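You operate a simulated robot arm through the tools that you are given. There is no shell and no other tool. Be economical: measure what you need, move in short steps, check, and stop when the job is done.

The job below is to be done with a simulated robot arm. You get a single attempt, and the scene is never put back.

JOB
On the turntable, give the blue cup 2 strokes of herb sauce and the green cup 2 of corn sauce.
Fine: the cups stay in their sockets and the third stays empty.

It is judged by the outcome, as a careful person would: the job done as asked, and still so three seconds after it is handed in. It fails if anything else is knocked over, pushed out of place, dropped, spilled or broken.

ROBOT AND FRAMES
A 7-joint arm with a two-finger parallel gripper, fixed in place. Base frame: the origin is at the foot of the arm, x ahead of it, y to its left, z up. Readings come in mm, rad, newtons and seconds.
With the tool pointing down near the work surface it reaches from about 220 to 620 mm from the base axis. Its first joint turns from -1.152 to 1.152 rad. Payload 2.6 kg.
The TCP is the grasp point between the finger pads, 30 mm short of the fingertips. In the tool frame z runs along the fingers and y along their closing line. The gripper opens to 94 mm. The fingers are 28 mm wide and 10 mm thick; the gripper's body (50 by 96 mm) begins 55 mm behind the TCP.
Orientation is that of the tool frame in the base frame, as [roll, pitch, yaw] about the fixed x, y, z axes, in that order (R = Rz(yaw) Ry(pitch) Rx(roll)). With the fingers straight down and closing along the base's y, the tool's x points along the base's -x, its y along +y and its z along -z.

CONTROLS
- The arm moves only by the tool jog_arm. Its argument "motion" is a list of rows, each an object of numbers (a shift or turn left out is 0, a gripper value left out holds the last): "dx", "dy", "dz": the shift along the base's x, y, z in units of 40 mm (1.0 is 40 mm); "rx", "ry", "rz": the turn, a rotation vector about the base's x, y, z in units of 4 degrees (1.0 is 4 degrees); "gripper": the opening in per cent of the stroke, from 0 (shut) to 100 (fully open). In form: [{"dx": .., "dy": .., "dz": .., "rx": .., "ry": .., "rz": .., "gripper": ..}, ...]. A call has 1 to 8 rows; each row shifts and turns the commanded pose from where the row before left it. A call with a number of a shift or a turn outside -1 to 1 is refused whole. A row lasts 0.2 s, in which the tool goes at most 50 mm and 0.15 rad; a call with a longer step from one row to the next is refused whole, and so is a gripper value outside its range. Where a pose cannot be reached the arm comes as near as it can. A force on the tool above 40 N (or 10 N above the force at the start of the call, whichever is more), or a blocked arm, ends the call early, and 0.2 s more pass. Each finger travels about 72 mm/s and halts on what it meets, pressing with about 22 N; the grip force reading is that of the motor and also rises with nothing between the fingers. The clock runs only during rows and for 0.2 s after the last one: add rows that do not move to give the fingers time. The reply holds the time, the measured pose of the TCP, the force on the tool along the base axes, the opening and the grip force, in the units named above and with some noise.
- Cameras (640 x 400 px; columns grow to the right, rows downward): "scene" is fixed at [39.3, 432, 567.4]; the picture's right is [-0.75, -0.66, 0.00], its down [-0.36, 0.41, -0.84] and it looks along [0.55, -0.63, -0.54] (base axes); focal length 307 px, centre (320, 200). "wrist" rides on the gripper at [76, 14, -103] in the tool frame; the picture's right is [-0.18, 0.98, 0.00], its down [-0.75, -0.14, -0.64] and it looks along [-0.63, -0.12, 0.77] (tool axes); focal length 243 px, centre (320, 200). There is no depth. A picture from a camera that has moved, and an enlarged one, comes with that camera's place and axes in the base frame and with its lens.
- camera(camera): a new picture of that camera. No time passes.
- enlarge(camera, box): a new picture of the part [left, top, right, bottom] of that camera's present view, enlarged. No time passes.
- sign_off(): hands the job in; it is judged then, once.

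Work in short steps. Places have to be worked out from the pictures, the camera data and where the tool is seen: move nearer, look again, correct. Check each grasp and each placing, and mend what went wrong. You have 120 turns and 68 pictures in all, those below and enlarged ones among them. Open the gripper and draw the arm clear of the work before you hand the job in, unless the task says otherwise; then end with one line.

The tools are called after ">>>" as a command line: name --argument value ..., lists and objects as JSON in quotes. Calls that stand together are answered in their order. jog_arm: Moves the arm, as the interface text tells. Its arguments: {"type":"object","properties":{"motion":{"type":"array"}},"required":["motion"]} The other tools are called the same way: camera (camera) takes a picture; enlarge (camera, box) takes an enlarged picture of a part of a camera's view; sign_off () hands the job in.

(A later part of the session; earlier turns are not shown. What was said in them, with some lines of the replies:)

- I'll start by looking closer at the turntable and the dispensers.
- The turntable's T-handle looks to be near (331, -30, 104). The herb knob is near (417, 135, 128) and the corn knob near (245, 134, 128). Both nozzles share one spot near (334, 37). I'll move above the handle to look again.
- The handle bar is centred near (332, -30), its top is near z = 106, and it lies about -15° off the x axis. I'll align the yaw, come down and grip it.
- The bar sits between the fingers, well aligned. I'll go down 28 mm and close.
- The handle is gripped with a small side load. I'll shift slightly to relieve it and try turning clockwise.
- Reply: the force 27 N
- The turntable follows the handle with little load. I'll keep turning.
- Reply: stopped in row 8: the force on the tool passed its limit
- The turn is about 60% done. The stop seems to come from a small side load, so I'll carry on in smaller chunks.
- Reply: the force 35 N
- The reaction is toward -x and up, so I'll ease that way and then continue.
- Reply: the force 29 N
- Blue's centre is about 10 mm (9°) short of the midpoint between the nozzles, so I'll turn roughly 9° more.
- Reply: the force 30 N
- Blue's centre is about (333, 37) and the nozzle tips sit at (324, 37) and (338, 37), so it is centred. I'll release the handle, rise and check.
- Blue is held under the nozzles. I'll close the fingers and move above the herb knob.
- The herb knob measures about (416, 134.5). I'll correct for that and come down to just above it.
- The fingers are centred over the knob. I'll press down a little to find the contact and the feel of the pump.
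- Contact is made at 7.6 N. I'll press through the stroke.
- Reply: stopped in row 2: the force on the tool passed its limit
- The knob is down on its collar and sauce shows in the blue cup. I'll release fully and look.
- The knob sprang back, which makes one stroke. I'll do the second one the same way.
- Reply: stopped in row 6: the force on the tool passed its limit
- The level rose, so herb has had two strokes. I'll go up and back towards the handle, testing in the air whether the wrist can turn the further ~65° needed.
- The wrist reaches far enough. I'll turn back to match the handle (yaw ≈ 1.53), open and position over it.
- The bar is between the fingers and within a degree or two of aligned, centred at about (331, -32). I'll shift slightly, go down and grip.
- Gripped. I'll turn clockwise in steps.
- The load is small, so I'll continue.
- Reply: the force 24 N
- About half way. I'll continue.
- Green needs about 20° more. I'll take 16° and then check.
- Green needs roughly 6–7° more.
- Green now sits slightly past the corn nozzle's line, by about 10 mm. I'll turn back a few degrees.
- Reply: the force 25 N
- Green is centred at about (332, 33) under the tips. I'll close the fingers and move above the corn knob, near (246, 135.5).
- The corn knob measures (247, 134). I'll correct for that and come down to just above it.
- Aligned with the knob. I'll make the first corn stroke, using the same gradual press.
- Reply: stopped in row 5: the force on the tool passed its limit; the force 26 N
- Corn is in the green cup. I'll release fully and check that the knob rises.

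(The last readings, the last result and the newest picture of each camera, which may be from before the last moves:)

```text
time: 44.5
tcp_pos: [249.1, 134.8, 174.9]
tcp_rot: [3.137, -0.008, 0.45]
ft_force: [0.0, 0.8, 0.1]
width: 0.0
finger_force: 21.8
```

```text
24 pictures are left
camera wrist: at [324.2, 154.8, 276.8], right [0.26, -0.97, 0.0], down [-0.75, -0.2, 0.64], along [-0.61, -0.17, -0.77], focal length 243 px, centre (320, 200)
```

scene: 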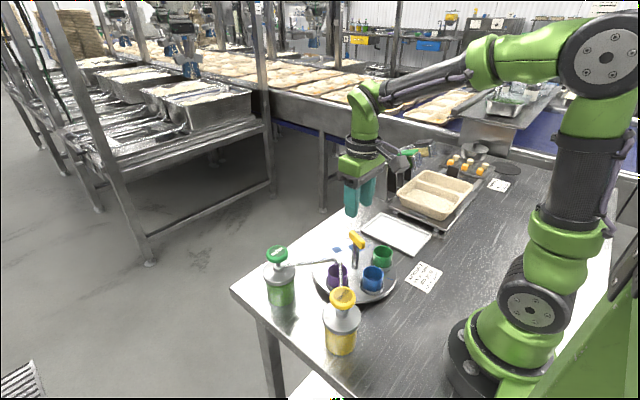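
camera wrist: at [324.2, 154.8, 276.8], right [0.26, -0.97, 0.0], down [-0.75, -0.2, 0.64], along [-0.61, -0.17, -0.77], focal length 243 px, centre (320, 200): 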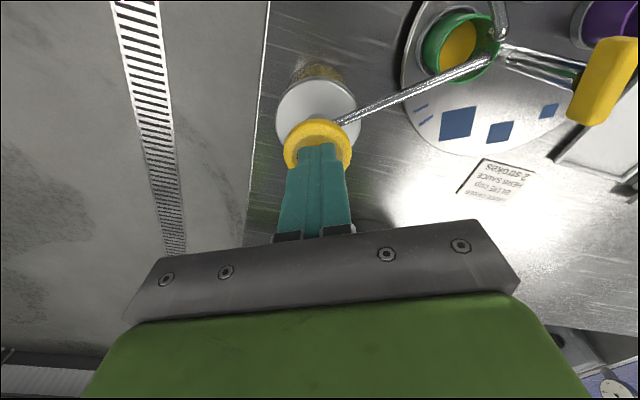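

The knob is back up, so I'll make the second corn stroke.

>>> jog_arm --motion '[{"dx": -0.03, "dz": -0.2}, {"dz": -0.12}, {"dz": -0.12}, {"dz": -0.12}, {"dz": -0.12}, {"dz": -0.12}, {}]'

>>> camera --camera "wrist"

```text
time: 45.7
tcp_pos: [248.5, 133.7, 151.1]
tcp_rot: [3.138, -0.012, 0.445]
ft_force: [-8.2, -6.2, 26.2]
width: 0.0
finger_force: 21.9
stopped in row 6: the force on the tool passed its limit (the readings are from after the stop); the commanded pose is now the measured one
```

```text
23 pictures are left
camera wrist: at [323.4, 154.8, 254.8], right [0.26, -0.97, 0.0], down [-0.75, -0.2, 0.63], along [-0.61, -0.16, -0.78], focal length 243 px, centre (320, 200)
```

wrist: 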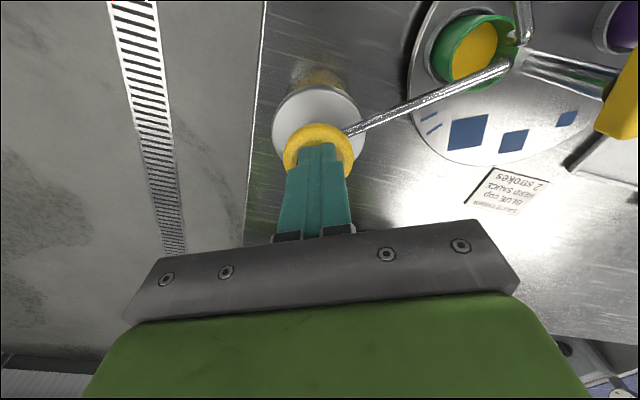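

The corn level rose again. I'll draw up and away from the work and open the gripper.

>>> jog_arm --motion '[{"dz": 0.5}, {"dz": 0.9}, {"dz": 0.9}, {"dz": 0.9}, {"dz": 0.9, "gripper": 100}, {"dz": 0.5, "dx": 0.5}, {"dx": 0.8, "dy": -0.5}, {"dx": 0.8, "dy": -0.5}]'

>>> enlarge --camera "scene" --box '[230, 210, 430, 370]'

>>> camera --camera "wrist"

```text
time: 47.5
tcp_pos: [332.6, 91.5, 334.9]
tcp_rot: [3.137, -0.011, 0.447]
ft_force: [0.5, 0.1, -0.5]
width: 94.0
finger_force: 0.0
```

```text
2.50 times, centred on (330, 290) of scene
camera zoom: at [39.2, 432.0, 567.4], right [-0.75, -0.66, 0.0], down [-0.36, 0.41, -0.84], along [0.55, -0.63, -0.54], focal length 767 px, centre (295, -25)
```

zoom: 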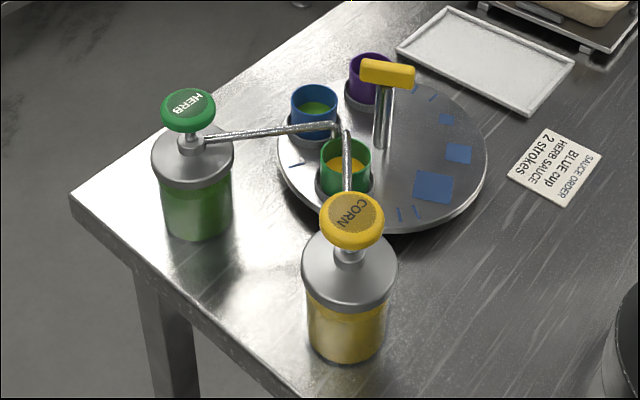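

```text
21 pictures are left
camera wrist: at [407.6, 113.0, 437.4], right [0.26, -0.97, 0.0], down [-0.75, -0.2, 0.63], along [-0.61, -0.17, -0.77], focal length 243 px, centre (320, 200)
```

wrist: 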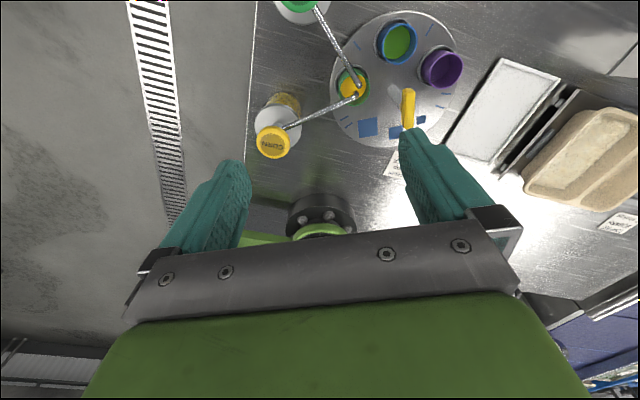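

Blue holds herb, green holds corn and purple is empty. The cups are seated, both bottles are upright and the arm is clear, so I'm handing in.

>>> sign_off

```text
The job is handed in.
```

The blue cup got 2 strokes of herb sauce and the green cup 2 strokes of corn sauce; the purple cup is empty, all three are still in their sockets, and I saw no spills.
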